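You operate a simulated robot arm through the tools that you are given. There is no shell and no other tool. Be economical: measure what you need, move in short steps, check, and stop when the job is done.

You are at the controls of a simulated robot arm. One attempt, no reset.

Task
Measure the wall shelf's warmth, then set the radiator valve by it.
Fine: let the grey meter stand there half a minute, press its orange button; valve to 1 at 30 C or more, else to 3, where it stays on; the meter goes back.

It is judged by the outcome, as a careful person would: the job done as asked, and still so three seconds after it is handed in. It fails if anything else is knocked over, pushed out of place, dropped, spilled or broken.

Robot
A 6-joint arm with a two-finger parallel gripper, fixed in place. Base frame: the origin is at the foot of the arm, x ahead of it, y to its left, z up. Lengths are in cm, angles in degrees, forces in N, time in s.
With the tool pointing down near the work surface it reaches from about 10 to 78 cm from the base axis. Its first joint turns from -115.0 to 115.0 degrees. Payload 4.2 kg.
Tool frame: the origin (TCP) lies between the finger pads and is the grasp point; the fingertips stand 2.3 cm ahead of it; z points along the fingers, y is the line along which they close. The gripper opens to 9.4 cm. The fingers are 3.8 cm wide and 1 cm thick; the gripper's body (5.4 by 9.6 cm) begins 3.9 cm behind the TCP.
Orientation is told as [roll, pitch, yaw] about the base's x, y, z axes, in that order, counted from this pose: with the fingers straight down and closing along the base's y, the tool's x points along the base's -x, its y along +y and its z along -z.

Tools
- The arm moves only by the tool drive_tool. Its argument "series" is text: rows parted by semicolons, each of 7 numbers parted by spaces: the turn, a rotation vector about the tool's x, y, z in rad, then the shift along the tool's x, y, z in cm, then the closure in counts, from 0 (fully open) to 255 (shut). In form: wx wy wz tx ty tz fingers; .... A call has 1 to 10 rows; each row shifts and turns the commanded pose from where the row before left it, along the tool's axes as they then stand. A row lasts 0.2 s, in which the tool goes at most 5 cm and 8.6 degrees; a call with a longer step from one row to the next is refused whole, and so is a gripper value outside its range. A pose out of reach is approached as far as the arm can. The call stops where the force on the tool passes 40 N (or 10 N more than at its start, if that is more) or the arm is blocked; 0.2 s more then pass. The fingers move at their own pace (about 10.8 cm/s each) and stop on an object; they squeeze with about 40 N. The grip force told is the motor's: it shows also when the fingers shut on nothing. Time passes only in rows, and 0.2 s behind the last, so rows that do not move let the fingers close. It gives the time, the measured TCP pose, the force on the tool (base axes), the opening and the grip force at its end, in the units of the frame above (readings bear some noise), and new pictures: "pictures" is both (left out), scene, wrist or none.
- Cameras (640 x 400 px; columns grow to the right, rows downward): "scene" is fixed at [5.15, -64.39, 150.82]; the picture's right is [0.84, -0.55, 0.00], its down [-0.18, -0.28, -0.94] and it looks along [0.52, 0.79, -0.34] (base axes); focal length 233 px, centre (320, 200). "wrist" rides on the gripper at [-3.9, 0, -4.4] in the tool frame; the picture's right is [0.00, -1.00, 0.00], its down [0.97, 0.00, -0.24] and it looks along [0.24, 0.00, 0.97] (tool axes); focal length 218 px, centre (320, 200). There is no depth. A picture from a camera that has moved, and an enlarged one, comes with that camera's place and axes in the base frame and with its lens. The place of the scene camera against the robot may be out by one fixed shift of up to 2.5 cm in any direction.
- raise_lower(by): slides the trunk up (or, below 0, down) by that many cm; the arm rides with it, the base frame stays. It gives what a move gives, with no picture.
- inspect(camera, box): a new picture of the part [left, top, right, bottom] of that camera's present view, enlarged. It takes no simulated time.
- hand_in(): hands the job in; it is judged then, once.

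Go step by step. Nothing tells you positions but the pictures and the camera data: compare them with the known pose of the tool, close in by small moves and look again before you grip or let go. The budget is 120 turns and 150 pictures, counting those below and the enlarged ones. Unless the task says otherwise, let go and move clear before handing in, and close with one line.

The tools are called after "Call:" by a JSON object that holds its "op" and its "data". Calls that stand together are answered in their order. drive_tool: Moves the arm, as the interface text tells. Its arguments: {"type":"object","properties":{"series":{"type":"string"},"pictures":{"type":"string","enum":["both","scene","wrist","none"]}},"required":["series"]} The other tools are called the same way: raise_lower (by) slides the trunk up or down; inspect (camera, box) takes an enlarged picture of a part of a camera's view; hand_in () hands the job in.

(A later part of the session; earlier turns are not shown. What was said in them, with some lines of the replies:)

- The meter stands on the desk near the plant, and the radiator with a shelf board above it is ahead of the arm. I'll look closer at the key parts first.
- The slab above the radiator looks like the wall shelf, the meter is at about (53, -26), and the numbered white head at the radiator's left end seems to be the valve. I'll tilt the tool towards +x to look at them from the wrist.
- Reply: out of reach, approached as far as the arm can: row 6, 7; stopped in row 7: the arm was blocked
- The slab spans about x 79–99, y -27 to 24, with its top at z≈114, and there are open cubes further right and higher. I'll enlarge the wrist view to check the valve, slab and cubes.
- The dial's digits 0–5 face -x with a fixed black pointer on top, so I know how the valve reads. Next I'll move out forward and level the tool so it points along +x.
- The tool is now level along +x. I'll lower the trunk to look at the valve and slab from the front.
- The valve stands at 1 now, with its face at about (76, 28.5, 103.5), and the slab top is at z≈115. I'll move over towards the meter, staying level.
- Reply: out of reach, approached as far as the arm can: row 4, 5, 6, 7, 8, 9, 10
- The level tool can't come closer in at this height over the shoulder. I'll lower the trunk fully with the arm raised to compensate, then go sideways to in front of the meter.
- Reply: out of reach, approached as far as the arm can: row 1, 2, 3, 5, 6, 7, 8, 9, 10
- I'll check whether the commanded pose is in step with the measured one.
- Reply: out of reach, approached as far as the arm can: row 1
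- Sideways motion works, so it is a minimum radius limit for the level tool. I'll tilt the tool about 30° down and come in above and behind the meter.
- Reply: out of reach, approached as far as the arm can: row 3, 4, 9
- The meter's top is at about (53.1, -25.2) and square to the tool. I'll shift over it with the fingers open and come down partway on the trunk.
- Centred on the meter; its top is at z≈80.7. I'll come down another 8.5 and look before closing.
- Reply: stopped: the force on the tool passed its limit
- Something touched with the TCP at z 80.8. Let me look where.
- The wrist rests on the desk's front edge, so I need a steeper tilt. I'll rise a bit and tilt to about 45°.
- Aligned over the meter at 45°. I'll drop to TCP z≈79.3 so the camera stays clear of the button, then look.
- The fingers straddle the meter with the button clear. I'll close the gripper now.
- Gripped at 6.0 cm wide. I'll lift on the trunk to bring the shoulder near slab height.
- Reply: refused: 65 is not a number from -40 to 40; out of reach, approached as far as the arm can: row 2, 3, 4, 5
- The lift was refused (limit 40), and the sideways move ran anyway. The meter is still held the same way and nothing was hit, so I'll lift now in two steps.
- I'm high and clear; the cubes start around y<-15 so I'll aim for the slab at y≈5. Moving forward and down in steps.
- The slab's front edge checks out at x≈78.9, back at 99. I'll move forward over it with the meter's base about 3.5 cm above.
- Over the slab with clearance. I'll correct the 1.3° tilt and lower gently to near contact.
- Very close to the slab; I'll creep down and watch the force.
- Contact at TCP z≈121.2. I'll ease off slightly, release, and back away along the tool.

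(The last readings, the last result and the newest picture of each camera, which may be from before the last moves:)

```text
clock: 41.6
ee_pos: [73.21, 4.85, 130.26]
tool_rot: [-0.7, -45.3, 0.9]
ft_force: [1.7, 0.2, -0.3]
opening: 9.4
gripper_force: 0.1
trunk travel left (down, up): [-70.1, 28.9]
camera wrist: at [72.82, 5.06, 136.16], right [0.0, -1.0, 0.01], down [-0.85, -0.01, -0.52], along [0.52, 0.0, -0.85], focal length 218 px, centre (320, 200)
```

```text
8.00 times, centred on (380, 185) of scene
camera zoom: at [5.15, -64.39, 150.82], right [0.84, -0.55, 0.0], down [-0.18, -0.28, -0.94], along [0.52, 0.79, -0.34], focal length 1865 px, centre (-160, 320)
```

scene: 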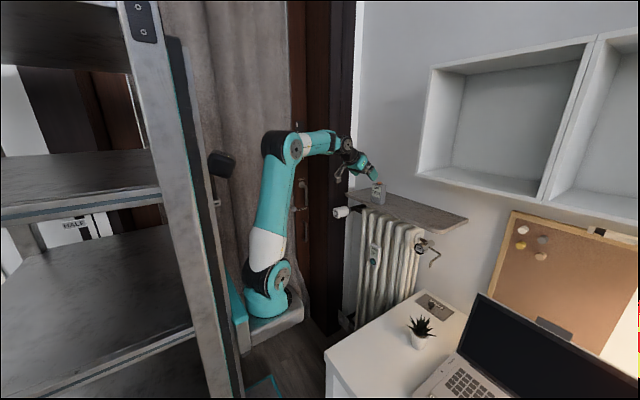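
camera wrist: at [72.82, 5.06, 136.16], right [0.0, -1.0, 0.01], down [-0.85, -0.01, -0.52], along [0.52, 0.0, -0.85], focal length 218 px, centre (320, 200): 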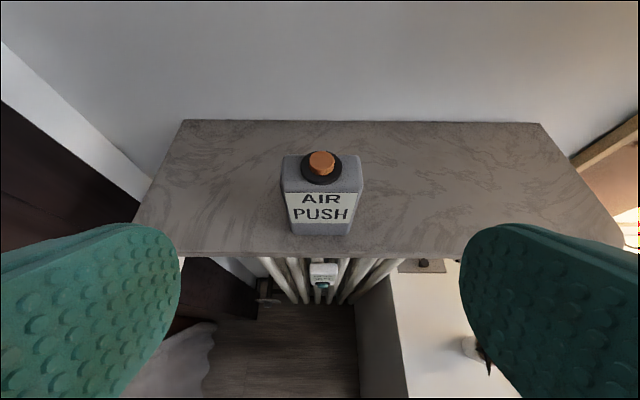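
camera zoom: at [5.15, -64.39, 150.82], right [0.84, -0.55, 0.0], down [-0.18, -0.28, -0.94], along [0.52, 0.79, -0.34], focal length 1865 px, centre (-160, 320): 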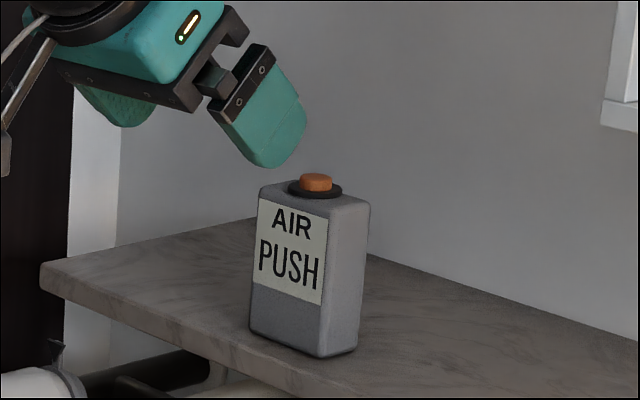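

The meter stands well on the slab since about t=40.4. While waiting I'll close the fingers and hover above the button, then let the half minute run.

Call:
{"op": "drive_tool", "data": {"series": "0 0 0 -2 0 0 255;0 0 0 0 0 0 255;0 0 0 0 0 0 255;0 0 0 -2 0 1.86 255;0 0 0 -2 0 1.86 255;0 0 0 -1.9 0 1.86 255"}}

Call:
{"op": "inspect", "data": {"camera": "scene", "box": [340, 160, 420, 210]}}

Call:
{"op": "drive_tool", "data": {"series": "0 0 0 0 0 0 255;0 0 0 0 0 0 255;0 0 0 0 0 0 255;0 0 0 0 0 0 255;0 0 0 0 0 0 255;0 0 0 0 0 0 255;0 0 0 0 0 0 255;0 0 0 0 0 0 255;0 0 0 0 0 0 255;0 0 0 0 0 0 255", "pictures": "none"}}

Call:
{"op": "drive_tool", "data": {"series": "0 0 0 0 0 0 255;0 0 0 0 0 0 255;0 0 0 0 0 0 255;0 0 0 0 0 0 255;0 0 0 0 0 0 255;0 0 0 0 0 0 255;0 0 0 0 0 0 255;0 0 0 0 0 0 255;0 0 0 0 0 0 255;0 0 0 0 0 0 255", "pictures": "none"}}

Call:
{"op": "drive_tool", "data": {"series": "0 0 0 0 0 0 255;0 0 0 0 0 0 255;0 0 0 0 0 0 255;0 0 0 0 0 0 255;0 0 0 0 0 0 255;0 0 0 0 0 0 255;0 0 0 0 0 0 255;0 0 0 0 0 0 255;0 0 0 0 0 0 255;0 0 0 0 0 0 255", "pictures": "none"}}

Call:
{"op": "drive_tool", "data": {"series": "0 0 0 0 0 0 255;0 0 0 0 0 0 255;0 0 0 0 0 0 255;0 0 0 0 0 0 255;0 0 0 0 0 0 255;0 0 0 0 0 0 255;0 0 0 0 0 0 255;0 0 0 0 0 0 255;0 0 0 0 0 0 255;0 0 0 0 0 0 255", "pictures": "none"}}

Call:
{"op": "drive_tool", "data": {"series": "0 0 0 0 0 0 255;0 0 0 0 0 0 255;0 0 0 0 0 0 255;0 0 0 0 0 0 255;0 0 0 0 0 0 255;0 0 0 0 0 0 255;0 0 0 0 0 0 255;0 0 0 0 0 0 255;0 0 0 0 0 0 255;0 0 0 0 0 0 255", "pictures": "none"}}

Call:
{"op": "drive_tool", "data": {"series": "0 0 0 0 0 0 255;0 0 0 0 0 0 255;0 0 0 0 0 0 255;0 0 0 0 0 0 255;0 0 0 0 0 0 255;0 0 0 0 0 0 255;0 0 0 0 0 0 255;0 0 0 0 0 0 255;0 0 0 0 0 0 255;0 0 0 0 0 0 255", "pictures": "none"}}

Call:
{"op": "drive_tool", "data": {"series": "0 0 0 0 0 0 255;0 0 0 0 0 0 255;0 0 0 0 0 0 255;0 0 0 0 0 0 255;0 0 0 0 0 0 255;0 0 0 0 0 0 255;0 0 0 0 0 0 255;0 0 0 0 0 0 255;0 0 0 0 0 0 255;0 0 0 0 0 0 255", "pictures": "none"}}

Call:
{"op": "drive_tool", "data": {"series": "0 0 0 0 0 0 255;0 0 0 0 0 0 255;0 0 0 0 0 0 255;0 0 0 0 0 0 255;0 0 0 0 0 0 255;0 0 0 0 0 0 255;0 0 0 0 0 0 255;0 0 0 0 0 0 255;0 0 0 0 0 0 255;0 0 0 0 0 0 255", "pictures": "none"}}

```text
clock: 43.0
ee_pos: [82.72, 4.97, 132.02]
tool_rot: [-0.6, -45.3, 0.7]
ft_force: [-0.5, 0.1, 0.1]
opening: 0.0
gripper_force: 40.1
trunk travel left (down, up): [-70.1, 28.9]
camera wrist: at [82.34, 5.05, 137.94], right [0.0, -1.0, 0.01], down [-0.85, -0.01, -0.52], along [0.52, 0.0, -0.85], focal length 218 px, centre (320, 200)
```

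scene: 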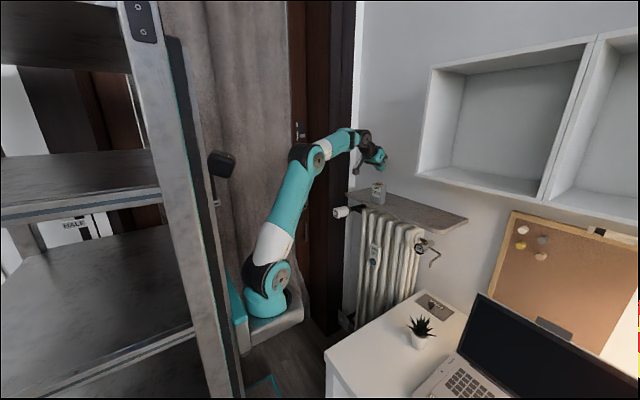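
wrist: 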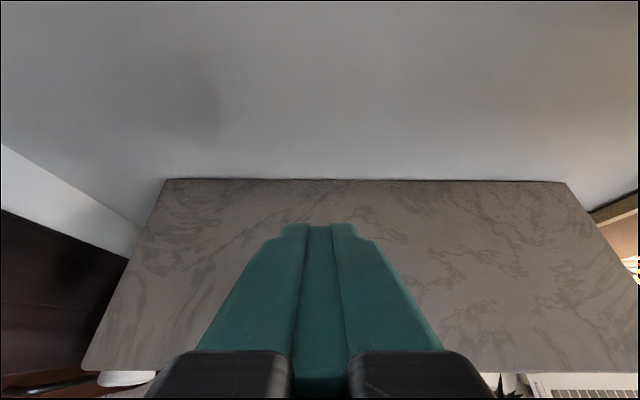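

```text
8.00 times, centred on (380, 185) of scene
camera zoom: at [5.15, -64.39, 150.82], right [0.84, -0.55, 0.0], down [-0.18, -0.28, -0.94], along [0.52, 0.79, -0.34], focal length 1865 px, centre (-160, 320)
```

zoom: 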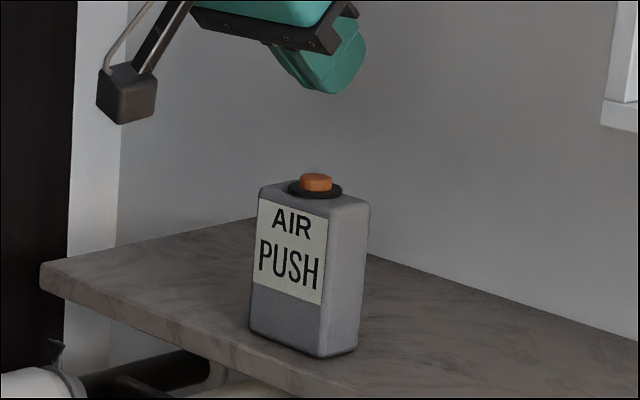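

```text
clock: 45.2
ee_pos: [82.85, 4.92, 132.11]
tool_rot: [-0.7, -45.4, 0.7]
ft_force: [-0.1, -0.5, 0.1]
opening: 0.0
gripper_force: 39.7
trunk travel left (down, up): [-70.1, 28.9]
```

```text
clock: 47.4
ee_pos: [82.87, 4.93, 132.07]
tool_rot: [-0.6, -45.4, 0.7]
ft_force: [-0.9, -0.4, -0.6]
opening: 0.0
gripper_force: 40.3
trunk travel left (down, up): [-70.1, 28.9]
```

```text
clock: 49.6
ee_pos: [82.82, 4.88, 132.04]
tool_rot: [-0.7, -45.4, 0.8]
ft_force: [-0.2, 0.8, 0.0]
opening: 0.01
gripper_force: 40.0
trunk travel left (down, up): [-70.1, 28.9]
```

```text
clock: 51.8
ee_pos: [82.75, 4.89, 132.05]
tool_rot: [-0.7, -45.4, 0.7]
ft_force: [-0.3, 0.2, 0.1]
opening: 0.0
gripper_force: 40.3
trunk travel left (down, up): [-70.1, 28.9]
```

```text
clock: 54.0
ee_pos: [82.71, 4.82, 132.11]
tool_rot: [-0.7, -45.5, 0.6]
ft_force: [-0.1, -0.2, -0.8]
opening: 0.0
gripper_force: 39.6
trunk travel left (down, up): [-70.1, 28.9]
```

```text
clock: 56.2
ee_pos: [82.66, 4.85, 132.11]
tool_rot: [-0.6, -45.4, 0.8]
ft_force: [-0.3, 0.4, 0.0]
opening: 0.0
gripper_force: 40.1
trunk travel left (down, up): [-70.1, 28.9]
```

```text
clock: 58.4
ee_pos: [82.8, 4.88, 131.96]
tool_rot: [-0.7, -45.4, 0.7]
ft_force: [-0.5, 0.5, -1.1]
opening: 0.0
gripper_force: 39.6
trunk travel left (down, up): [-70.1, 28.9]
```

```text
clock: 60.6
ee_pos: [82.79, 4.89, 132.11]
tool_rot: [-0.7, -45.5, 0.7]
ft_force: [-0.1, 0.1, -1.3]
opening: 0.0
gripper_force: 39.9
trunk travel left (down, up): [-70.1, 28.9]
```

Time 60.6; still waiting until past t=72.

Call:
{"op": "drive_tool", "data": {"series": "0 0 0 0 0 0 255;0 0 0 0 0 0 255;0 0 0 0 0 0 255;0 0 0 0 0 0 255;0 0 0 0 0 0 255;0 0 0 0 0 0 255;0 0 0 0 0 0 255;0 0 0 0 0 0 255;0 0 0 0 0 0 255;0 0 0 0 0 0 255", "pictures": "none"}}

Call:
{"op": "drive_tool", "data": {"series": "0 0 0 0 0 0 255;0 0 0 0 0 0 255;0 0 0 0 0 0 255;0 0 0 0 0 0 255;0 0 0 0 0 0 255;0 0 0 0 0 0 255;0 0 0 0 0 0 255;0 0 0 0 0 0 255;0 0 0 0 0 0 255;0 0 0 0 0 0 255", "pictures": "none"}}

Call:
{"op": "drive_tool", "data": {"series": "0 0 0 0 0 0 255;0 0 0 0 0 0 255;0 0 0 0 0 0 255;0 0 0 0 0 0 255;0 0 0 0 0 0 255;0 0 0 0 0 0 255;0 0 0 0 0 0 255;0 0 0 0 0 0 255;0 0 0 0 0 0 255;0 0 0 0 0 0 255", "pictures": "none"}}

Call:
{"op": "drive_tool", "data": {"series": "0 0 0 0 0 0 255;0 0 0 0 0 0 255;0 0 0 0 0 0 255;0 0 0 0 0 0 255;0 0 0 0 0 0 255;0 0 0 0 0 0 255;0 0 0 0 0 0 255;0 0 0 0 0 0 255;0 0 0 0 0 0 255;0 0 0 0 0 0 255", "pictures": "none"}}

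Call:
{"op": "drive_tool", "data": {"series": "0 0 0 0 0 0 255;0 0 0 0 0 0 255;0 0 0 0 0 0 255;0 0 0 0 0 0 255;0 0 0 0 0 0 255;0 0 0 0 0 0 255;0 0 0 0 0 0 255;0 0 0 0 0 0 255;0 0 0 0 0 0 255;0 0 0 0 0 0 255", "pictures": "none"}}

Call:
{"op": "drive_tool", "data": {"series": "0 0 0 0 0 0 255;0 0 0 0 0 0 255;0 0 0 0.7 0 0.7 255;0 0 0 0.7 0 0.7 255;0 0 0 0.7 0 0.7 255;0 0 0 0.7 0 0.7 255", "pictures": "scene"}}

Call:
{"op": "inspect", "data": {"camera": "scene", "box": [340, 160, 420, 210]}}

```text
clock: 62.8
ee_pos: [82.71, 4.89, 131.89]
tool_rot: [-0.7, -45.5, 0.7]
ft_force: [-0.1, 0.7, 0.2]
opening: 0.0
gripper_force: 39.9
trunk travel left (down, up): [-70.1, 28.9]
```

```text
clock: 65.0
ee_pos: [82.74, 4.88, 132.06]
tool_rot: [-0.7, -45.4, 0.7]
ft_force: [-0.8, 0.0, 0.1]
opening: 0.0
gripper_force: 39.9
trunk travel left (down, up): [-70.1, 28.9]
```

```text
clock: 67.2
ee_pos: [82.79, 4.93, 132.07]
tool_rot: [-0.6, -45.4, 0.7]
ft_force: [-0.1, 0.0, 0.6]
opening: 0.01
gripper_force: 40.3
trunk travel left (down, up): [-70.1, 28.9]
```

```text
clock: 69.4
ee_pos: [82.78, 4.96, 132.11]
tool_rot: [-0.7, -45.4, 0.7]
ft_force: [0.5, 0.0, 0.1]
opening: 0.03
gripper_force: 40.0
trunk travel left (down, up): [-70.1, 28.9]
```

```text
clock: 71.6
ee_pos: [82.84, 4.85, 132.0]
tool_rot: [-0.7, -45.5, 0.7]
ft_force: [-0.6, -0.3, -0.9]
opening: 0.0
gripper_force: 39.9
trunk travel left (down, up): [-70.1, 28.9]
```

```text
clock: 73.0
ee_pos: [82.83, 5.05, 128.1]
tool_rot: [-0.7, -45.3, 0.7]
ft_force: [0.1, 0.0, -0.9]
opening: 0.01
gripper_force: 40.0
trunk travel left (down, up): [-70.1, 28.9]
```

scene: 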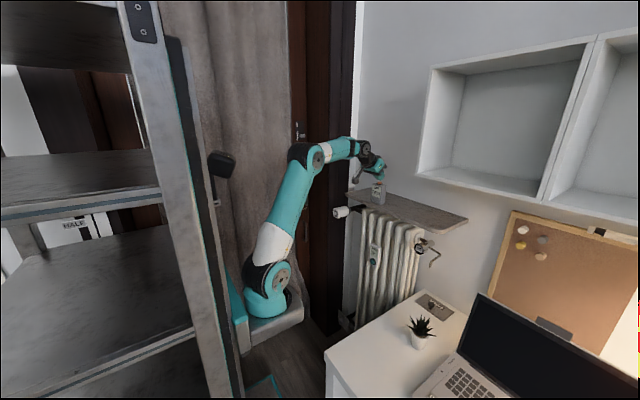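

```text
8.00 times, centred on (380, 185) of scene
camera zoom: at [5.15, -64.39, 150.82], right [0.84, -0.55, 0.0], down [-0.18, -0.28, -0.94], along [0.52, 0.79, -0.34], focal length 1865 px, centre (-160, 320)
```

zoom: 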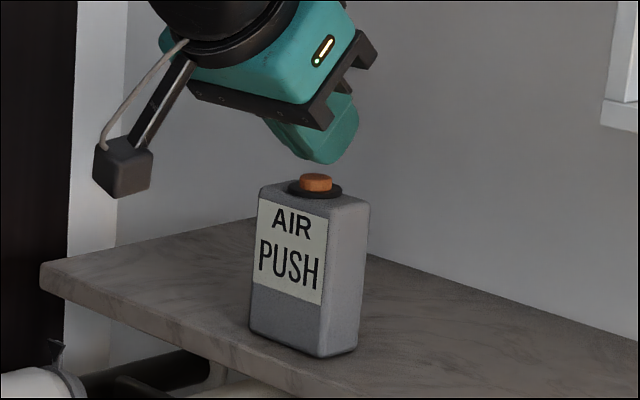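

About 0.6 cm above the button. Pressing now in small steps.

Call:
{"op": "drive_tool", "data": {"series": "0 0 0 0.5 0 0.1 255;0 0 0 0.2 0 0.2 255;0 0 0 0.14 0 0.14 255;0 0 0 0.1 0 0.1 255", "pictures": "none"}}

Call:
{"op": "inspect", "data": {"camera": "scene", "box": [340, 160, 420, 210]}}

```text
clock: 74.0
ee_pos: [82.47, 4.9, 127.38]
tool_rot: [-0.6, -45.7, 0.8]
ft_force: [3.0, 0.8, 15.6]
opening: 0.02
gripper_force: 40.5
trunk travel left (down, up): [-70.1, 28.9]
```

```text
8.00 times, centred on (380, 185) of scene
camera zoom: at [5.15, -64.39, 150.82], right [0.84, -0.55, 0.0], down [-0.18, -0.28, -0.94], along [0.52, 0.79, -0.34], focal length 1865 px, centre (-160, 320)
```

zoom: 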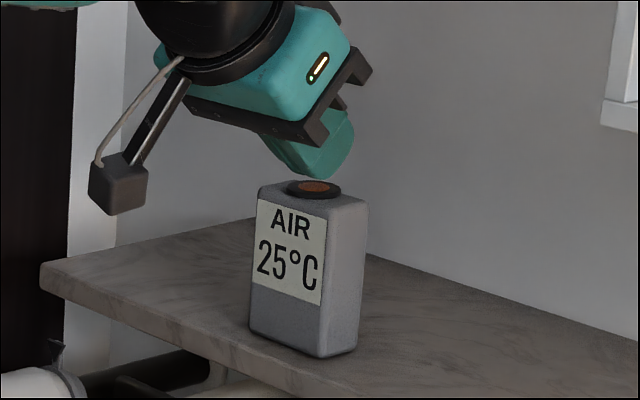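

The meter reads 25 °C, below 30, so the valve goes to 3. I'll lift off the button.

Call:
{"op": "drive_tool", "data": {"series": "0 0 0 -0.5 0 -0.5 255;0 0 0 -2 0 -2 255;0 0 0 -3 0 -3 255", "pictures": "none"}}

Call:
{"op": "inspect", "data": {"camera": "scene", "box": [340, 160, 420, 210]}}

```text
clock: 74.8
ee_pos: [82.41, 4.97, 134.69]
tool_rot: [-0.7, -45.2, 0.8]
ft_force: [0.0, 0.1, 0.4]
opening: 0.0
gripper_force: 40.9
trunk travel left (down, up): [-70.1, 28.9]
```

```text
8.00 times, centred on (380, 185) of scene
camera zoom: at [5.15, -64.39, 150.82], right [0.84, -0.55, 0.0], down [-0.18, -0.28, -0.94], along [0.52, 0.79, -0.34], focal length 1865 px, centre (-160, 320)
```

zoom: 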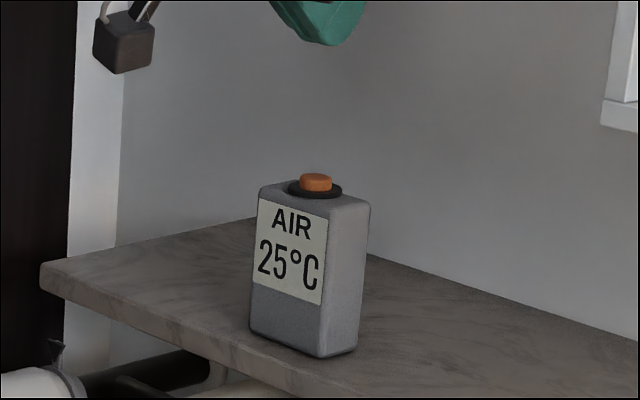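

Reading stands at 25 °C. I'll back off to the pre-grasp spot, open the fingers and look.

Call:
{"op": "drive_tool", "data": {"series": "0 0 0 3.2 0 -1.15 255;0 0 0 3.2 0 -1.15 255;0 0 0 3.2 0 -1.15 255;0 0 0 0 0 0 0;0 0 0 0 0 0 0;0 0 0 0 0 0 0", "pictures": "wrist"}}

```text
clock: 76.2
ee_pos: [73.27, 5.0, 130.36]
tool_rot: [-0.6, -45.4, 0.6]
ft_force: [-0.4, 0.3, 0.6]
opening: 9.39
gripper_force: 0.1
trunk travel left (down, up): [-70.1, 28.9]
camera wrist: at [72.84, 5.06, 136.2], right [0.0, -1.0, 0.01], down [-0.85, -0.01, -0.52], along [0.52, 0.0, -0.85], focal length 218 px, centre (320, 200)
```

wrist: 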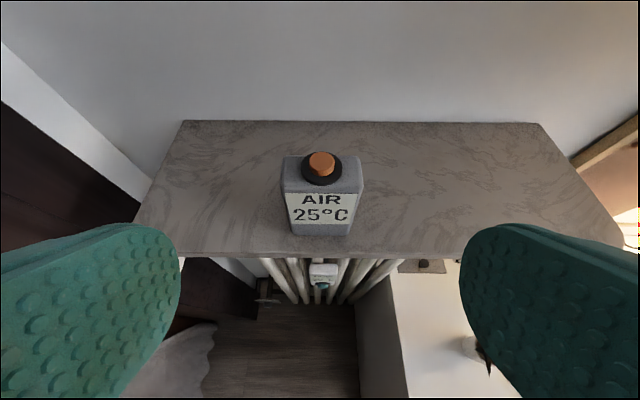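

The meter hasn't moved, so I'll re-grip it by the same path.

Call:
{"op": "drive_tool", "data": {"series": "0 0 0 0 0 4 0;0 0 0 0 0 4 0;0 0 0 0 0 3 0;0 0 0 0 0 1.9 0;0 0 0 0 0 0 0;0 0 0 0 0 0 120;0 0 0 0 0 0 255;0 0 0 0 0 0 255;0 0 0 0 0 0 255", "pictures": "wrist"}}

```text
clock: 78.2
ee_pos: [82.45, 4.95, 121.29]
tool_rot: [-0.7, -45.5, 0.7]
ft_force: [0.9, 0.1, 0.9]
opening: 5.95
gripper_force: 39.7
trunk travel left (down, up): [-70.1, 28.9]
camera wrist: at [81.96, 5.01, 127.19], right [0.0, -1.0, 0.01], down [-0.85, -0.01, -0.52], along [0.52, 0.0, -0.85], focal length 218 px, centre (320, 200)
```

wrist: 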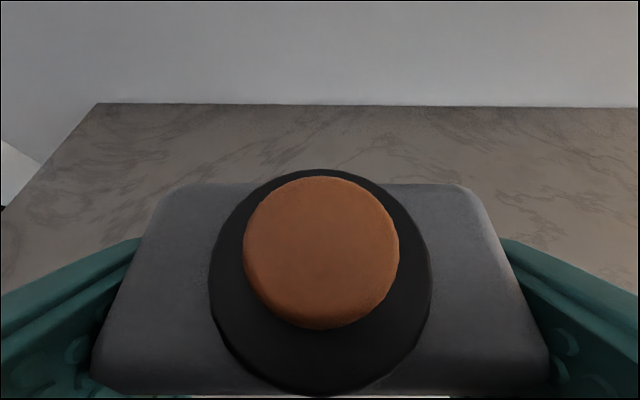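

Gripped again. I'll lift, retreat the way I came, and go to the spot above its old place on the desk.

Call:
{"op": "drive_tool", "data": {"series": "0 0 0 -1 0 -1 255;0 0 0 -2 0 -2 255;0 0 0 2 0 -3 255;0 0 0 2 0 -3 255;0 0 0 0 0 -4 255;0 0 0 0 -2 -4 255;0 0 0 0 -2 -4 255;0 0 0 0 -2 -4 255", "pictures": "none"}}

```text
clock: 80.0
ee_pos: [63.96, -1.08, 138.29]
tool_rot: [-0.8, -45.4, 1.0]
ft_force: [-0.3, 0.4, -1.1]
opening: 5.98
gripper_force: 39.8
trunk travel left (down, up): [-70.1, 28.9]
```

Call:
{"op": "drive_tool", "data": {"series": "0 0 0 0.1 -3.43 -2.21 255;0 0 0 0.1 -3.43 -2.21 255;0 0 0 0.1 -3.43 -2.21 255;0 0 0 0.1 -3.43 -2.21 255;0 0 0 0.1 -3.43 -2.21 255;0 0 0 0.1 -3.43 -2.21 255;0 0 0 0.1 -3.43 -2.21 255", "pictures": "none"}}

```text
clock: 81.6
ee_pos: [53.8, -24.24, 146.77]
tool_rot: [-0.6, -45.5, 0.6]
ft_force: [1.3, 0.3, -1.2]
opening: 5.97
gripper_force: 40.2
out of reach, approached as far as the arm can: row 7
trunk travel left (down, up): [-70.1, 28.9]
```

Call:
{"op": "drive_tool", "data": {"series": "0 0 0 1.0 -0.4 0 255;0 0 0 1.0 -0.4 0 255", "pictures": "none"}}

```text
clock: 82.2
ee_pos: [52.5, -25.11, 145.2]
tool_rot: [-0.6, -45.4, 0.7]
ft_force: [-1.5, 0.2, -1.1]
opening: 5.94
gripper_force: 40.1
trunk travel left (down, up): [-70.1, 28.9]
```

Right above its old place; lowering in two stages to about 4 cm above the desk.

Call:
{"op": "raise_lower", "data": {"by": -40}}

Call:
{"op": "raise_lower", "data": {"by": -22}}

Call:
{"op": "drive_tool", "data": {"series": "0 0 0 0 0 0 255"}}

Call:
{"op": "inspect", "data": {"camera": "scene", "box": [330, 270, 490, 370]}}

```text
clock: 86.0
ee_pos: [52.33, -25.08, 105.17]
tool_rot: [-0.7, -45.4, 0.7]
ft_force: [-0.3, 0.9, -1.0]
opening: 5.97
gripper_force: 40.5
trunk travel left (down, up): [-30.1, 68.9]
```

```text
clock: 88.3
ee_pos: [52.4, -25.12, 83.24]
tool_rot: [-0.7, -45.4, 0.7]
ft_force: [-0.3, 0.2, -0.9]
opening: 5.96
gripper_force: 40.0
trunk travel left (down, up): [-8.1, 90.9]
```

```text
clock: 88.8
ee_pos: [52.44, -24.98, 83.34]
tool_rot: [-0.7, -45.4, 0.7]
ft_force: [0.1, -0.4, -2.0]
opening: 5.95
gripper_force: 40.0
trunk travel left (down, up): [-8.1, 90.9]
camera wrist: at [52.02, -24.95, 89.12], right [0.0, -1.0, 0.01], down [-0.85, -0.01, -0.52], along [0.52, 0.0, -0.85], focal length 218 px, centre (320, 200)
```

scene: 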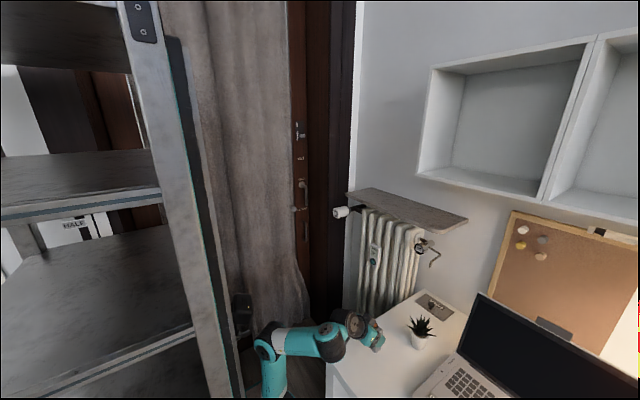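
wrist: 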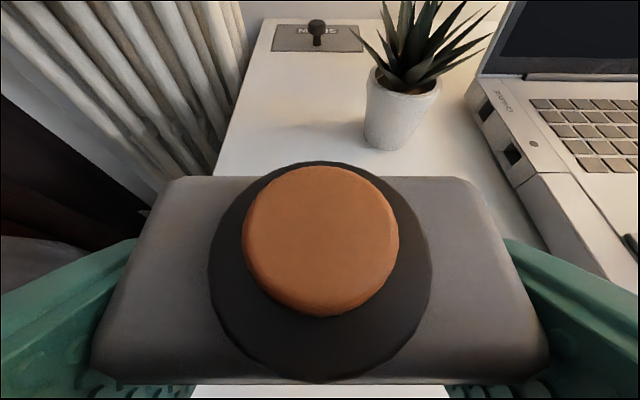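

```text
4.00 times, centred on (410, 320) of scene
camera zoom: at [5.15, -64.39, 150.82], right [0.84, -0.55, 0.0], down [-0.18, -0.28, -0.94], along [0.52, 0.79, -0.34], focal length 932 px, centre (-40, -280)
```

zoom: 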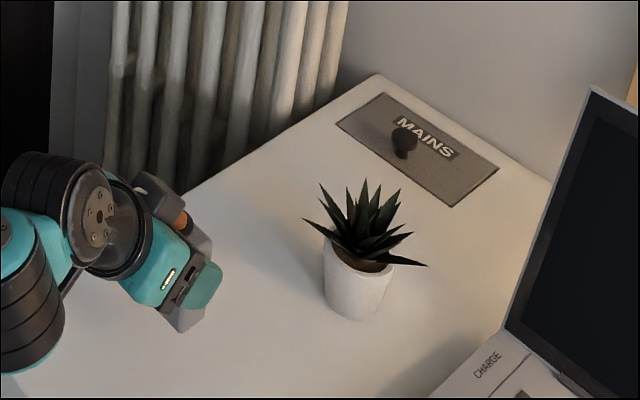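

The meter is a hair tilted in the grip; I'll set it down gently. Lowering 3.6 cm first.

Call:
{"op": "raise_lower", "data": {"by": -3.6}}

Call:
{"op": "drive_tool", "data": {"series": "0 0 0 0 0 0 255;0 0 0 0.1 0 0.1 255;0 0 0 0.1 0 0.1 255", "pictures": "wrist"}}

Call:
{"op": "inspect", "data": {"camera": "scene", "box": [340, 310, 420, 360]}}

```text
clock: 89.5
ee_pos: [52.45, -25.07, 79.64]
tool_rot: [-0.7, -45.5, 0.7]
ft_force: [0.5, -0.8, -0.3]
opening: 5.97
gripper_force: 39.7
trunk travel left (down, up): [-4.5, 94.5]
```

```text
clock: 90.3
ee_pos: [52.41, -25.13, 79.26]
tool_rot: [-0.7, -45.4, 0.6]
ft_force: [-0.5, 0.3, -1.8]
opening: 5.96
gripper_force: 40.3
trunk travel left (down, up): [-4.5, 94.5]
camera wrist: at [52.02, -24.97, 85.23], right [0.0, -1.0, 0.01], down [-0.85, -0.01, -0.52], along [0.52, 0.0, -0.85], focal length 218 px, centre (320, 200)
```

wrist: 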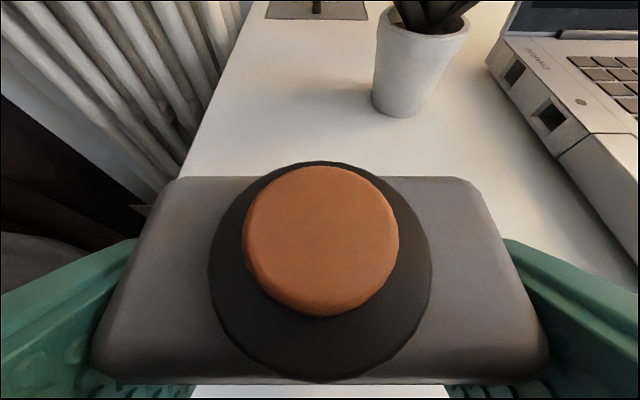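

```text
8.00 times, centred on (380, 335) of scene
camera zoom: at [5.15, -64.39, 150.82], right [0.84, -0.55, 0.0], down [-0.18, -0.28, -0.94], along [0.52, 0.79, -0.34], focal length 1865 px, centre (-160, -880)
```

zoom: 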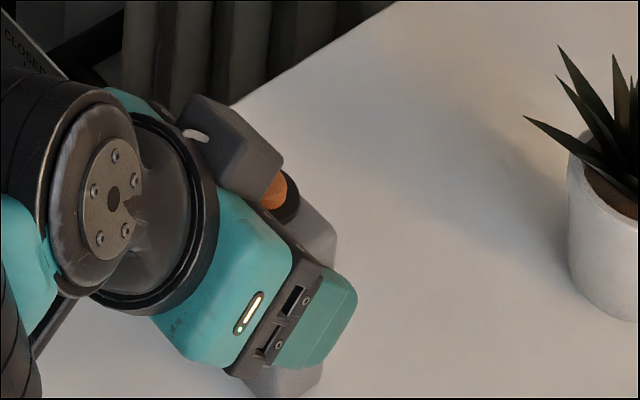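

No contact yet; creeping further.

Call:
{"op": "drive_tool", "data": {"series": "0 0 0 0.1 0 0.1 255;0 0 0 0.1 0 0.1 255;0 0 0 0.1 0 0.1 255", "pictures": "none"}}

```text
clock: 91.2
ee_pos: [52.4, -25.04, 79.14]
tool_rot: [-0.9, -45.8, 0.8]
ft_force: [-1.8, -5.3, 31.3]
opening: 5.96
gripper_force: 39.8
trunk travel left (down, up): [-4.5, 94.5]
```

Firm contact at z≈79.1. I'll ease up a touch and release.

Call:
{"op": "drive_tool", "data": {"series": "0 0 0 -0.13 0 -0.13 255;0 0 0 0 0 0 255", "pictures": "none"}}

Call:
{"op": "inspect", "data": {"camera": "wrist", "box": [0, 0, 640, 400]}}

```text
clock: 91.8
ee_pos: [52.4, -25.13, 79.18]
tool_rot: [-0.7, -45.3, 0.7]
ft_force: [3.4, -4.6, 23.5]
opening: 5.97
gripper_force: 39.8
trunk travel left (down, up): [-4.5, 94.5]
```

```text
1.00 times, centred on (320, 200) of wrist
camera zoom: at [52.04, -24.95, 85.06], right [0.0, -1.0, 0.01], down [-0.85, -0.01, -0.52], along [0.52, 0.0, -0.85], focal length 218 px, centre (320, 200)
```

zoom: 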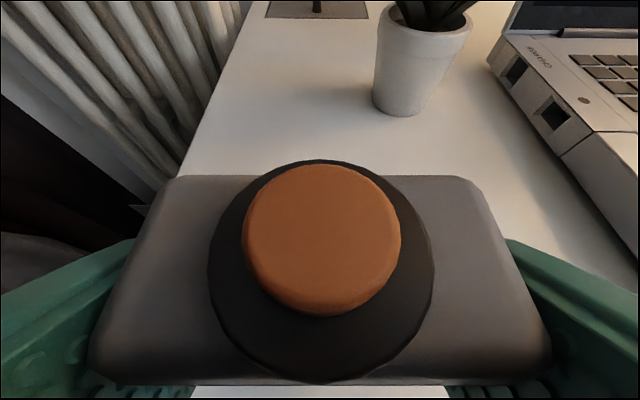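

Call:
{"op": "drive_tool", "data": {"series": "0 0 0 -0.1 0 -0.1 255;0 0 0 0 0 0 255", "pictures": "none"}}

```text
clock: 92.3
ee_pos: [52.44, -25.13, 79.14]
tool_rot: [-0.7, -45.2, 0.9]
ft_force: [2.4, 1.2, 5.4]
opening: 5.97
gripper_force: 40.0
trunk travel left (down, up): [-4.5, 94.5]
```

Force is down to about 5 N. Releasing now and checking.

Call:
{"op": "drive_tool", "data": {"series": "0 0 0 0 0 0 170;0 0 0 0 0 0 120;0 0 0 0 0 0 60;0 0 0 0 0 0 0;0 0 0 0 0 0 0", "pictures": "wrist"}}

```text
clock: 93.5
ee_pos: [52.39, -25.11, 79.24]
tool_rot: [-0.7, -45.3, 0.7]
ft_force: [0.5, -0.9, 0.3]
opening: 9.4
gripper_force: 0.1
trunk travel left (down, up): [-4.5, 94.5]
camera wrist: at [52.02, -24.96, 85.16], right [0.0, -1.0, 0.01], down [-0.85, -0.01, -0.52], along [0.52, 0.0, -0.85], focal length 218 px, centre (320, 200)
```

wrist: 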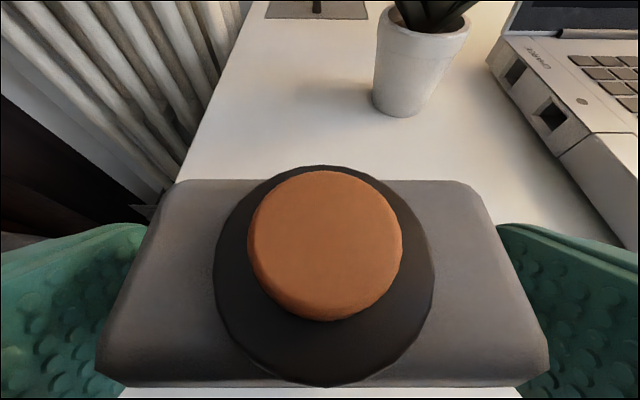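

The meter stands free. I'll rise straight up on the trunk and check it.

Call:
{"op": "raise_lower", "data": {"by": 15}}

Call:
{"op": "inspect", "data": {"camera": "scene", "box": [330, 270, 490, 370]}}

```text
clock: 95.3
ee_pos: [52.49, -25.11, 94.31]
tool_rot: [-0.7, -45.4, 0.6]
ft_force: [-0.8, 0.0, 0.5]
opening: 9.37
gripper_force: 0.0
trunk travel left (down, up): [-19.5, 79.5]
```

```text
4.00 times, centred on (410, 320) of scene
camera zoom: at [5.15, -64.39, 150.82], right [0.84, -0.55, 0.0], down [-0.18, -0.28, -0.94], along [0.52, 0.79, -0.34], focal length 932 px, centre (-40, -280)
```

zoom: 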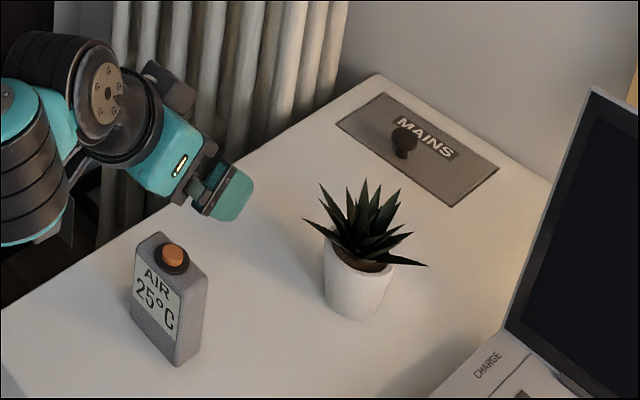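

The meter is back where it was, within a few millimetres. Now the valve: I'll raise the trunk, swing left and level the tool in front of the knob.

Call:
{"op": "raise_lower", "data": {"by": 40}}

Call:
{"op": "drive_tool", "data": {"series": "0 0 0 0.53 4.08 1.55 0;0 0 0 0.53 4.08 1.55 0;0 0 0 0.53 4.08 1.55 0;0 0 0 0.53 4.08 1.55 0;0 0 0 0.53 4.08 1.55 0;0 0 0 0.53 4.08 1.55 0;0 0 0 0.53 4.08 1.55 0;0 0 0 0.53 4.08 1.55 0;0 0 0 0.53 4.08 1.55 0;0 0 0 0.53 4.08 1.55 0", "pictures": "none"}}

```text
clock: 99.1
ee_pos: [52.48, -25.14, 134.31]
tool_rot: [-0.8, -45.3, 0.7]
ft_force: [0.0, 0.3, 0.1]
opening: 9.39
gripper_force: 0.0
trunk travel left (down, up): [-59.5, 39.5]
```

```text
clock: 101.3
ee_pos: [62.66, 13.76, 121.11]
tool_rot: [-0.5, -45.5, 0.5]
ft_force: [-0.1, -1.3, 0.0]
opening: 9.37
gripper_force: 0.0
out of reach, approached as far as the arm can: row 2, 3, 4
trunk travel left (down, up): [-59.5, 39.5]
```

Call:
{"op": "drive_tool", "data": {"series": "0 -0.129 0 0 2.45 0 0;0 -0.129 0 0 2.45 0 0;0 -0.129 0 0 2.45 0 0;0 -0.129 0 0 2.45 0 0;0 -0.129 0 0 2.45 0 0;0 -0.131 0 0 2.45 0 0;0 0 0 2 0 0 0;0 0 0 2 0 0 0"}}

```text
clock: 103.1
ee_pos: [62.69, 28.58, 117.12]
tool_rot: [-80.3, -89.6, 80.5]
ft_force: [-0.5, 0.6, -0.8]
opening: 9.39
gripper_force: 0.0
trunk travel left (down, up): [-59.5, 39.5]
camera wrist: at [58.18, 28.63, 120.93], right [0.0, -1.0, 0.01], down [-0.24, -0.01, -0.97], along [0.97, 0.0, -0.24], focal length 218 px, centre (320, 200)
```

scene: 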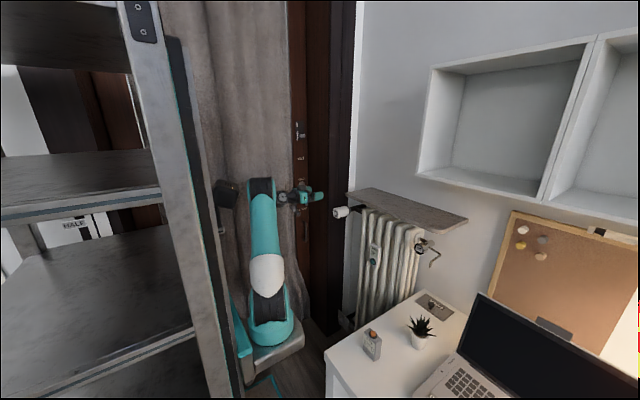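
wrist: 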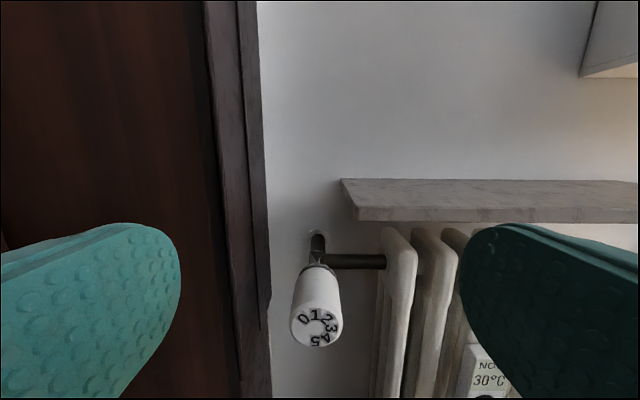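

The knob's axis is at y≈29, z≈103.5. I'll come down to its height, staying back.

Call:
{"op": "drive_tool", "data": {"series": "0 0 0 4.5 0.1 0 0;0 0 0 4.5 0.1 0 0;0 0 0 4.5 0.1 0 0", "pictures": "wrist"}}

Call:
{"op": "inspect", "data": {"camera": "wrist", "box": [240, 120, 400, 280]}}

```text
clock: 103.9
ee_pos: [62.45, 28.61, 103.34]
tool_rot: [-76.3, -89.4, 76.5]
ft_force: [-0.1, -0.1, 0.4]
opening: 9.39
gripper_force: 0.1
trunk travel left (down, up): [-59.5, 39.5]
camera wrist: at [58.08, 28.86, 107.33], right [0.01, -1.0, 0.01], down [-0.24, -0.01, -0.97], along [0.97, 0.0, -0.24], focal length 218 px, centre (320, 200)
```

wrist: 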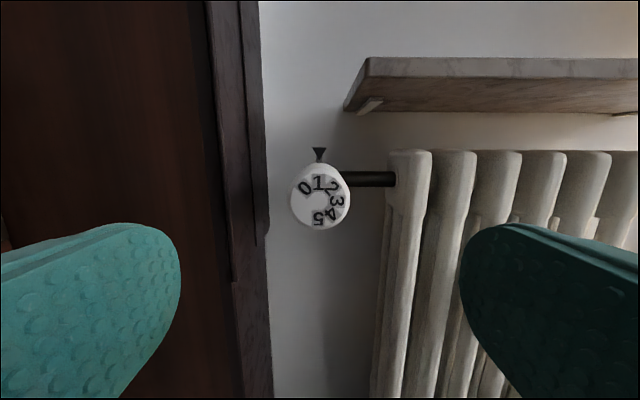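

```text
2.50 times, centred on (320, 200) of wrist
camera zoom: at [58.08, 28.86, 107.33], right [0.01, -1.0, 0.01], down [-0.24, -0.01, -0.97], along [0.97, 0.0, -0.24], focal length 546 px, centre (320, 200)
```

zoom: 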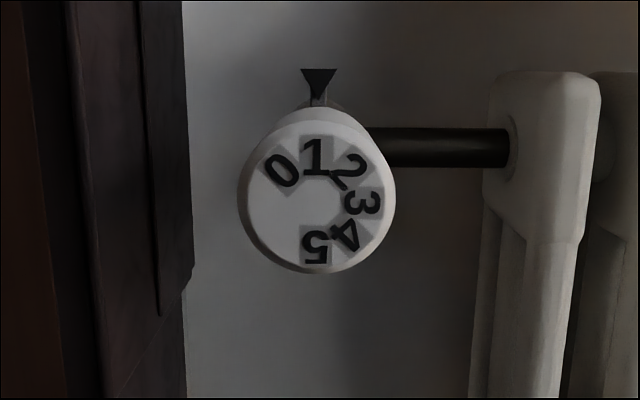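

The digits are 45° apart with 3 at 90°, so a quarter turn counter-clockwise sets it to 3. I'll align on the knob's axis and go partway forward.

Call:
{"op": "drive_tool", "data": {"series": "0 0 0 0.9 0.25 2 0;0 0 0 0 0 4 0;0 0 0 0 0 4 0", "pictures": "wrist"}}

Call:
{"op": "inspect", "data": {"camera": "scene", "box": [280, 170, 376, 230]}}

```text
clock: 104.7
ee_pos: [72.54, 29.12, 102.6]
tool_rot: [-74.3, -89.5, 74.5]
ft_force: [-0.2, 0.7, 0.2]
opening: 9.41
gripper_force: 0.1
trunk travel left (down, up): [-59.5, 39.5]
camera wrist: at [68.15, 29.18, 106.51], right [0.01, -1.0, 0.01], down [-0.24, -0.01, -0.97], along [0.97, 0.0, -0.24], focal length 218 px, centre (320, 200)
```

wrist: 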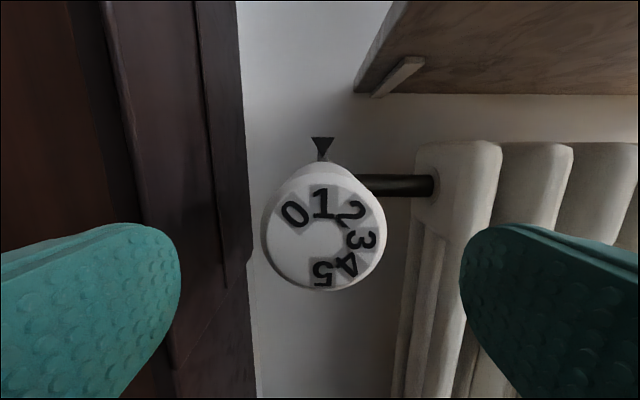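

```text
6.67 times, centred on (328, 200) of scene
camera zoom: at [5.15, -64.39, 150.82], right [0.84, -0.55, 0.0], down [-0.18, -0.28, -0.94], along [0.52, 0.79, -0.34], focal length 1554 px, centre (267, 200)
```

zoom: 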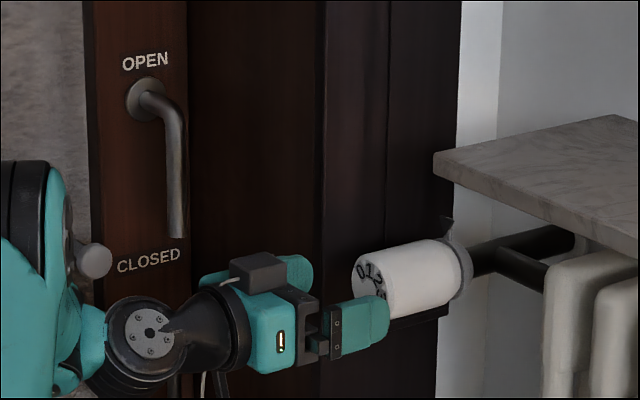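

Knob axis confirmed at (77.4 face, y 29.1, z 102.5). I'll go forward so the fingers straddle it and then close.

Call:
{"op": "drive_tool", "data": {"series": "0 0 0 0.1 0 3.3 0;0 0 0 0 0 3.2 0;0 0 0 0 0 0 0", "pictures": "wrist"}}

Call:
{"op": "inspect", "data": {"camera": "scene", "box": [280, 170, 376, 230]}}

```text
clock: 105.5
ee_pos: [79.06, 29.11, 102.38]
tool_rot: [-72.3, -89.5, 72.6]
ft_force: [-0.3, 0.2, -0.4]
opening: 9.41
gripper_force: 0.0
trunk travel left (down, up): [-59.5, 39.5]
camera wrist: at [74.67, 29.18, 106.35], right [0.0, -1.0, 0.01], down [-0.24, -0.01, -0.97], along [0.97, 0.0, -0.24], focal length 218 px, centre (320, 200)
```

wrist: 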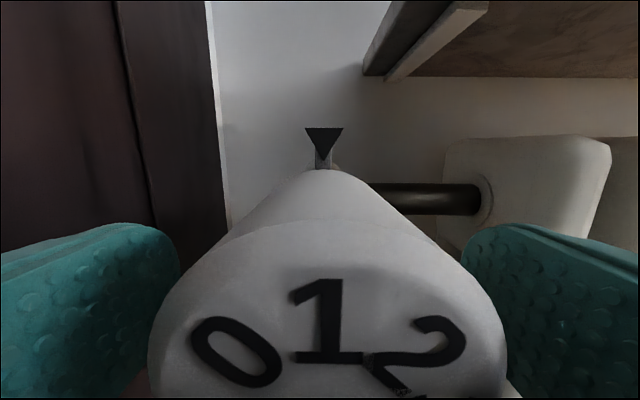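

```text
6.67 times, centred on (328, 200) of scene
camera zoom: at [5.15, -64.39, 150.82], right [0.84, -0.55, 0.0], down [-0.18, -0.28, -0.94], along [0.52, 0.79, -0.34], focal length 1554 px, centre (267, 200)
```

zoom: 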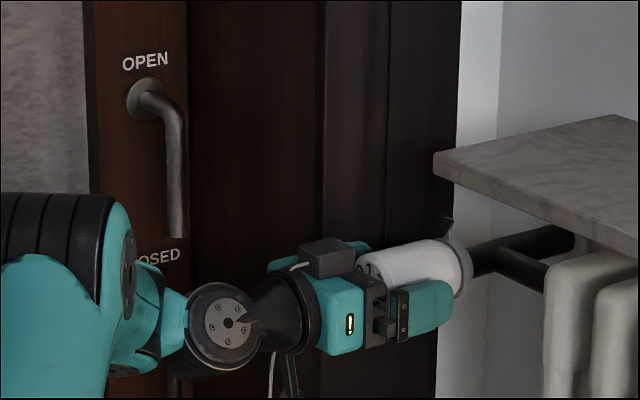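

Well centred. Closing on the knob.

Call:
{"op": "drive_tool", "data": {"series": "0 0 0 0 0 0 120;0 0 0 0 0 0 255;0 0 0 0 0 0 255;0 0 0 0 0 0 255", "pictures": "none"}}

```text
clock: 106.5
ee_pos: [79.08, 28.99, 102.49]
tool_rot: [-70.6, -89.5, 70.6]
ft_force: [-0.8, -4.5, -1.0]
opening: 5.77
gripper_force: 45.5
trunk travel left (down, up): [-59.5, 39.5]
```

Gripped at 5.8 cm. Turning counter-clockwise (negative about the tool axis), first 30°.

Call:
{"op": "drive_tool", "data": {"series": "0 0 -0.131 0 0 0 255;0 0 -0.131 0 0 0 255;0 0 -0.131 0 0 0 255;0 0 -0.131 0 0 0 255", "pictures": "wrist"}}

```text
clock: 107.5
ee_pos: [79.12, 28.9, 102.49]
tool_rot: [-89.7, -59.4, 89.9]
ft_force: [-8.2, -11.8, -0.9]
opening: 5.78
gripper_force: 45.1
trunk travel left (down, up): [-59.5, 39.5]
camera wrist: at [74.67, 30.99, 105.81], right [0.0, -0.86, 0.51], down [-0.24, -0.5, -0.83], along [0.97, -0.12, -0.21], focal length 218 px, centre (320, 200)
```

wrist: 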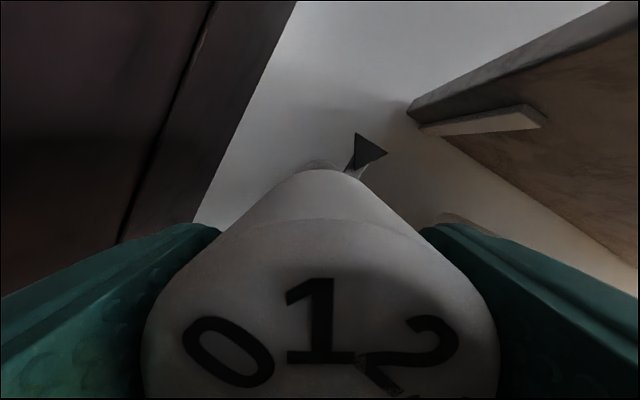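

The knob turns with the gripper. Continuing the remaining 60°.

Call:
{"op": "drive_tool", "data": {"series": "0 0 -0.131 0 0 0 255;0 0 -0.131 0 0 0 255;0 0 -0.131 0 0 0 255;0 0 -0.131 0 0 0 255;0 0 -0.131 0 0 0 255;0 0 -0.131 0 0 0 255;0 0 -0.131 0 0 0 255;0 0 -0.131 0 0 0 255", "pictures": "both"}}

```text
clock: 109.3
ee_pos: [79.01, 28.86, 102.48]
tool_rot: [-89.9, 0.8, 90.3]
ft_force: [-24.2, -21.2, -4.8]
opening: 5.78
gripper_force: 44.6
trunk travel left (down, up): [-59.5, 39.5]
camera wrist: at [74.67, 32.87, 102.46], right [0.0, 0.01, 1.0], down [-0.24, -0.97, 0.01], along [0.97, -0.24, 0.0], focal length 218 px, centre (320, 200)
```

scene: 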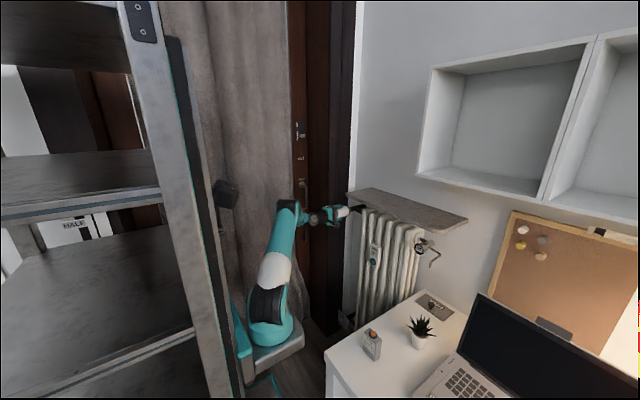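
wrist: 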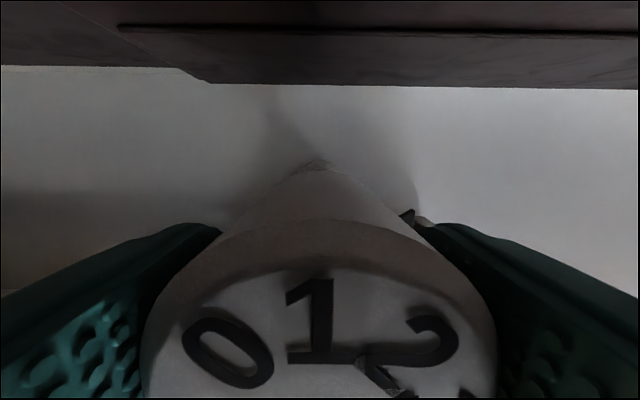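

The knob has turned a quarter. I'll release and back straight out, then look.

Call:
{"op": "drive_tool", "data": {"series": "0 0 0 0 0 0 120;0 0 0 0 0 0 0;0 0 0 0 0 0 0;0 0 0 0 0 -3 0;0 0 0 0 0 -4 0;0 0 0 0 0 -4 0;0 0 0 0 0 -4 0", "pictures": "wrist"}}

Call:
{"op": "inspect", "data": {"camera": "scene", "box": [325, 195, 373, 225]}}

Call:
{"op": "inspect", "data": {"camera": "wrist", "box": [240, 120, 400, 280]}}

```text
clock: 110.9
ee_pos: [64.14, 28.98, 102.47]
tool_rot: [-89.8, 0.5, 90.2]
ft_force: [0.7, -0.4, -0.1]
opening: 9.37
gripper_force: 0.1
trunk travel left (down, up): [-59.5, 39.5]
camera wrist: at [59.69, 32.85, 102.44], right [0.0, 0.01, 1.0], down [-0.24, -0.97, 0.01], along [0.97, -0.24, 0.0], focal length 218 px, centre (320, 200)
```

wrist: 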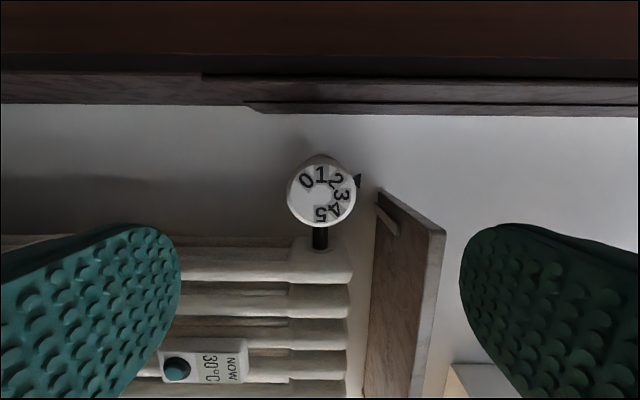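

```text
13.33 times, centred on (349, 210) of scene
camera zoom: at [5.15, -64.39, 150.82], right [0.84, -0.55, 0.0], down [-0.18, -0.28, -0.94], along [0.52, 0.79, -0.34], focal length 3108 px, centre (-67, 67)
```

zoom: 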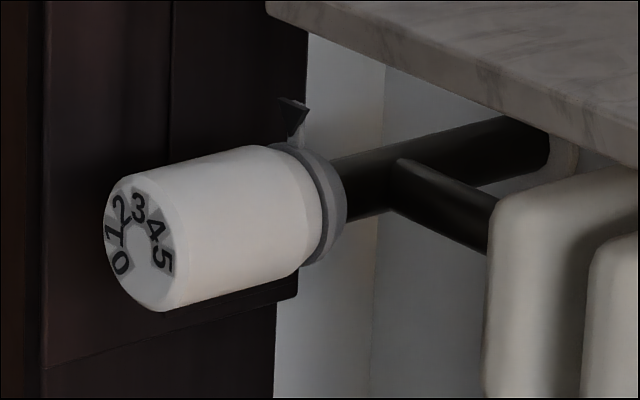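

```text
2.50 times, centred on (320, 200) of wrist
camera zoom: at [59.69, 32.85, 102.44], right [0.0, 0.01, 1.0], down [-0.24, -0.97, 0.01], along [0.97, -0.24, 0.0], focal length 546 px, centre (320, 200)
```

zoom: 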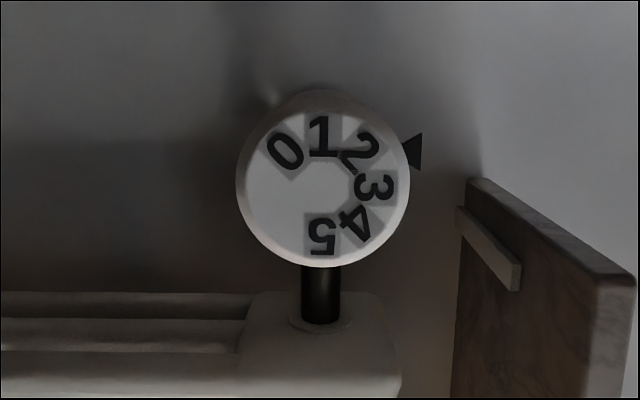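

The 3 now stands at the pointer (up is to the right in this rolled view). I'll back away a bit more, wait, and check once more that all stays put.

Call:
{"op": "drive_tool", "data": {"series": "0 0 0 0 0 -2 0;0 0 0 0 0 0 0;0 0 0 0 0 0 0;0 0 0 0 0 0 0;0 0 0 0 0 0 0;0 0 0 0 0 0 0;0 0 0 0 0 0 0;0 0 0 0 0 0 0;0 0 0 0 0 0 0;0 0 0 0 0 0 0", "pictures": "scene"}}

Call:
{"op": "inspect", "data": {"camera": "scene", "box": [325, 195, 373, 225]}}

Call:
{"op": "inspect", "data": {"camera": "scene", "box": [330, 270, 490, 370]}}

```text
clock: 113.1
ee_pos: [62.22, 28.96, 102.43]
tool_rot: [-89.8, 0.6, 90.3]
ft_force: [-1.1, 0.5, 0.7]
opening: 9.43
gripper_force: 0.1
trunk travel left (down, up): [-59.5, 39.5]
```

scene: 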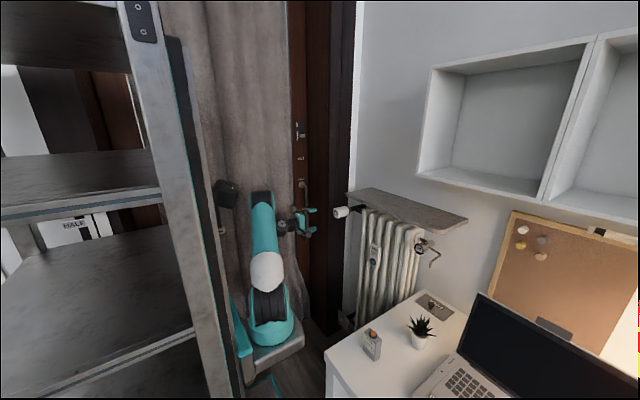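

```text
13.33 times, centred on (349, 210) of scene
camera zoom: at [5.15, -64.39, 150.82], right [0.84, -0.55, 0.0], down [-0.18, -0.28, -0.94], along [0.52, 0.79, -0.34], focal length 3108 px, centre (-67, 67)
```

zoom: 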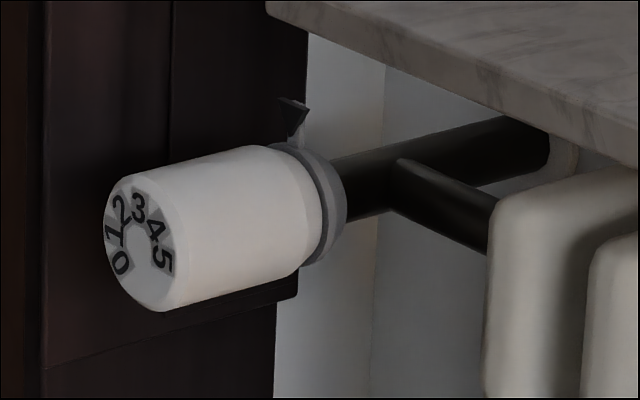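

```text
4.00 times, centred on (410, 320) of scene
camera zoom: at [5.15, -64.39, 150.82], right [0.84, -0.55, 0.0], down [-0.18, -0.28, -0.94], along [0.52, 0.79, -0.34], focal length 932 px, centre (-40, -280)
```

zoom: 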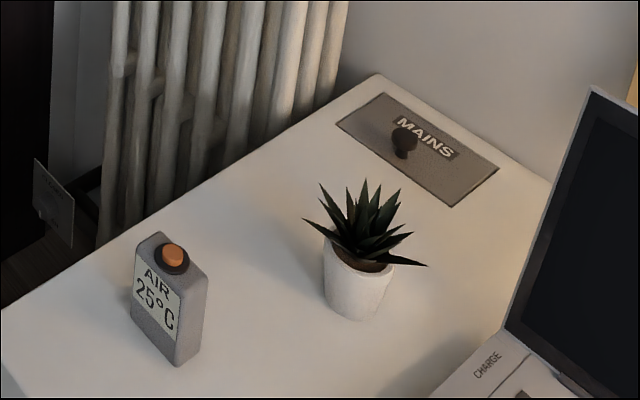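

The valve holds at 3, the meter stands back in its place showing 25 °C, and the arm is clear. Handing in.

Call:
{"op": "hand_in", "data": {}}

```text
The job is handed in.
```

The meter stood on the shelf over the radiator for about 33 s and read 25 °C, so I set the valve to 3. The meter is back in its place on the desk, within about half a centimetre. I took "wall shelf" to mean that stone slab, not the white cubes on the wall, and while picking the meter up I slid it a short way off the side of the desk, still held in the gripper, without hitting anything.
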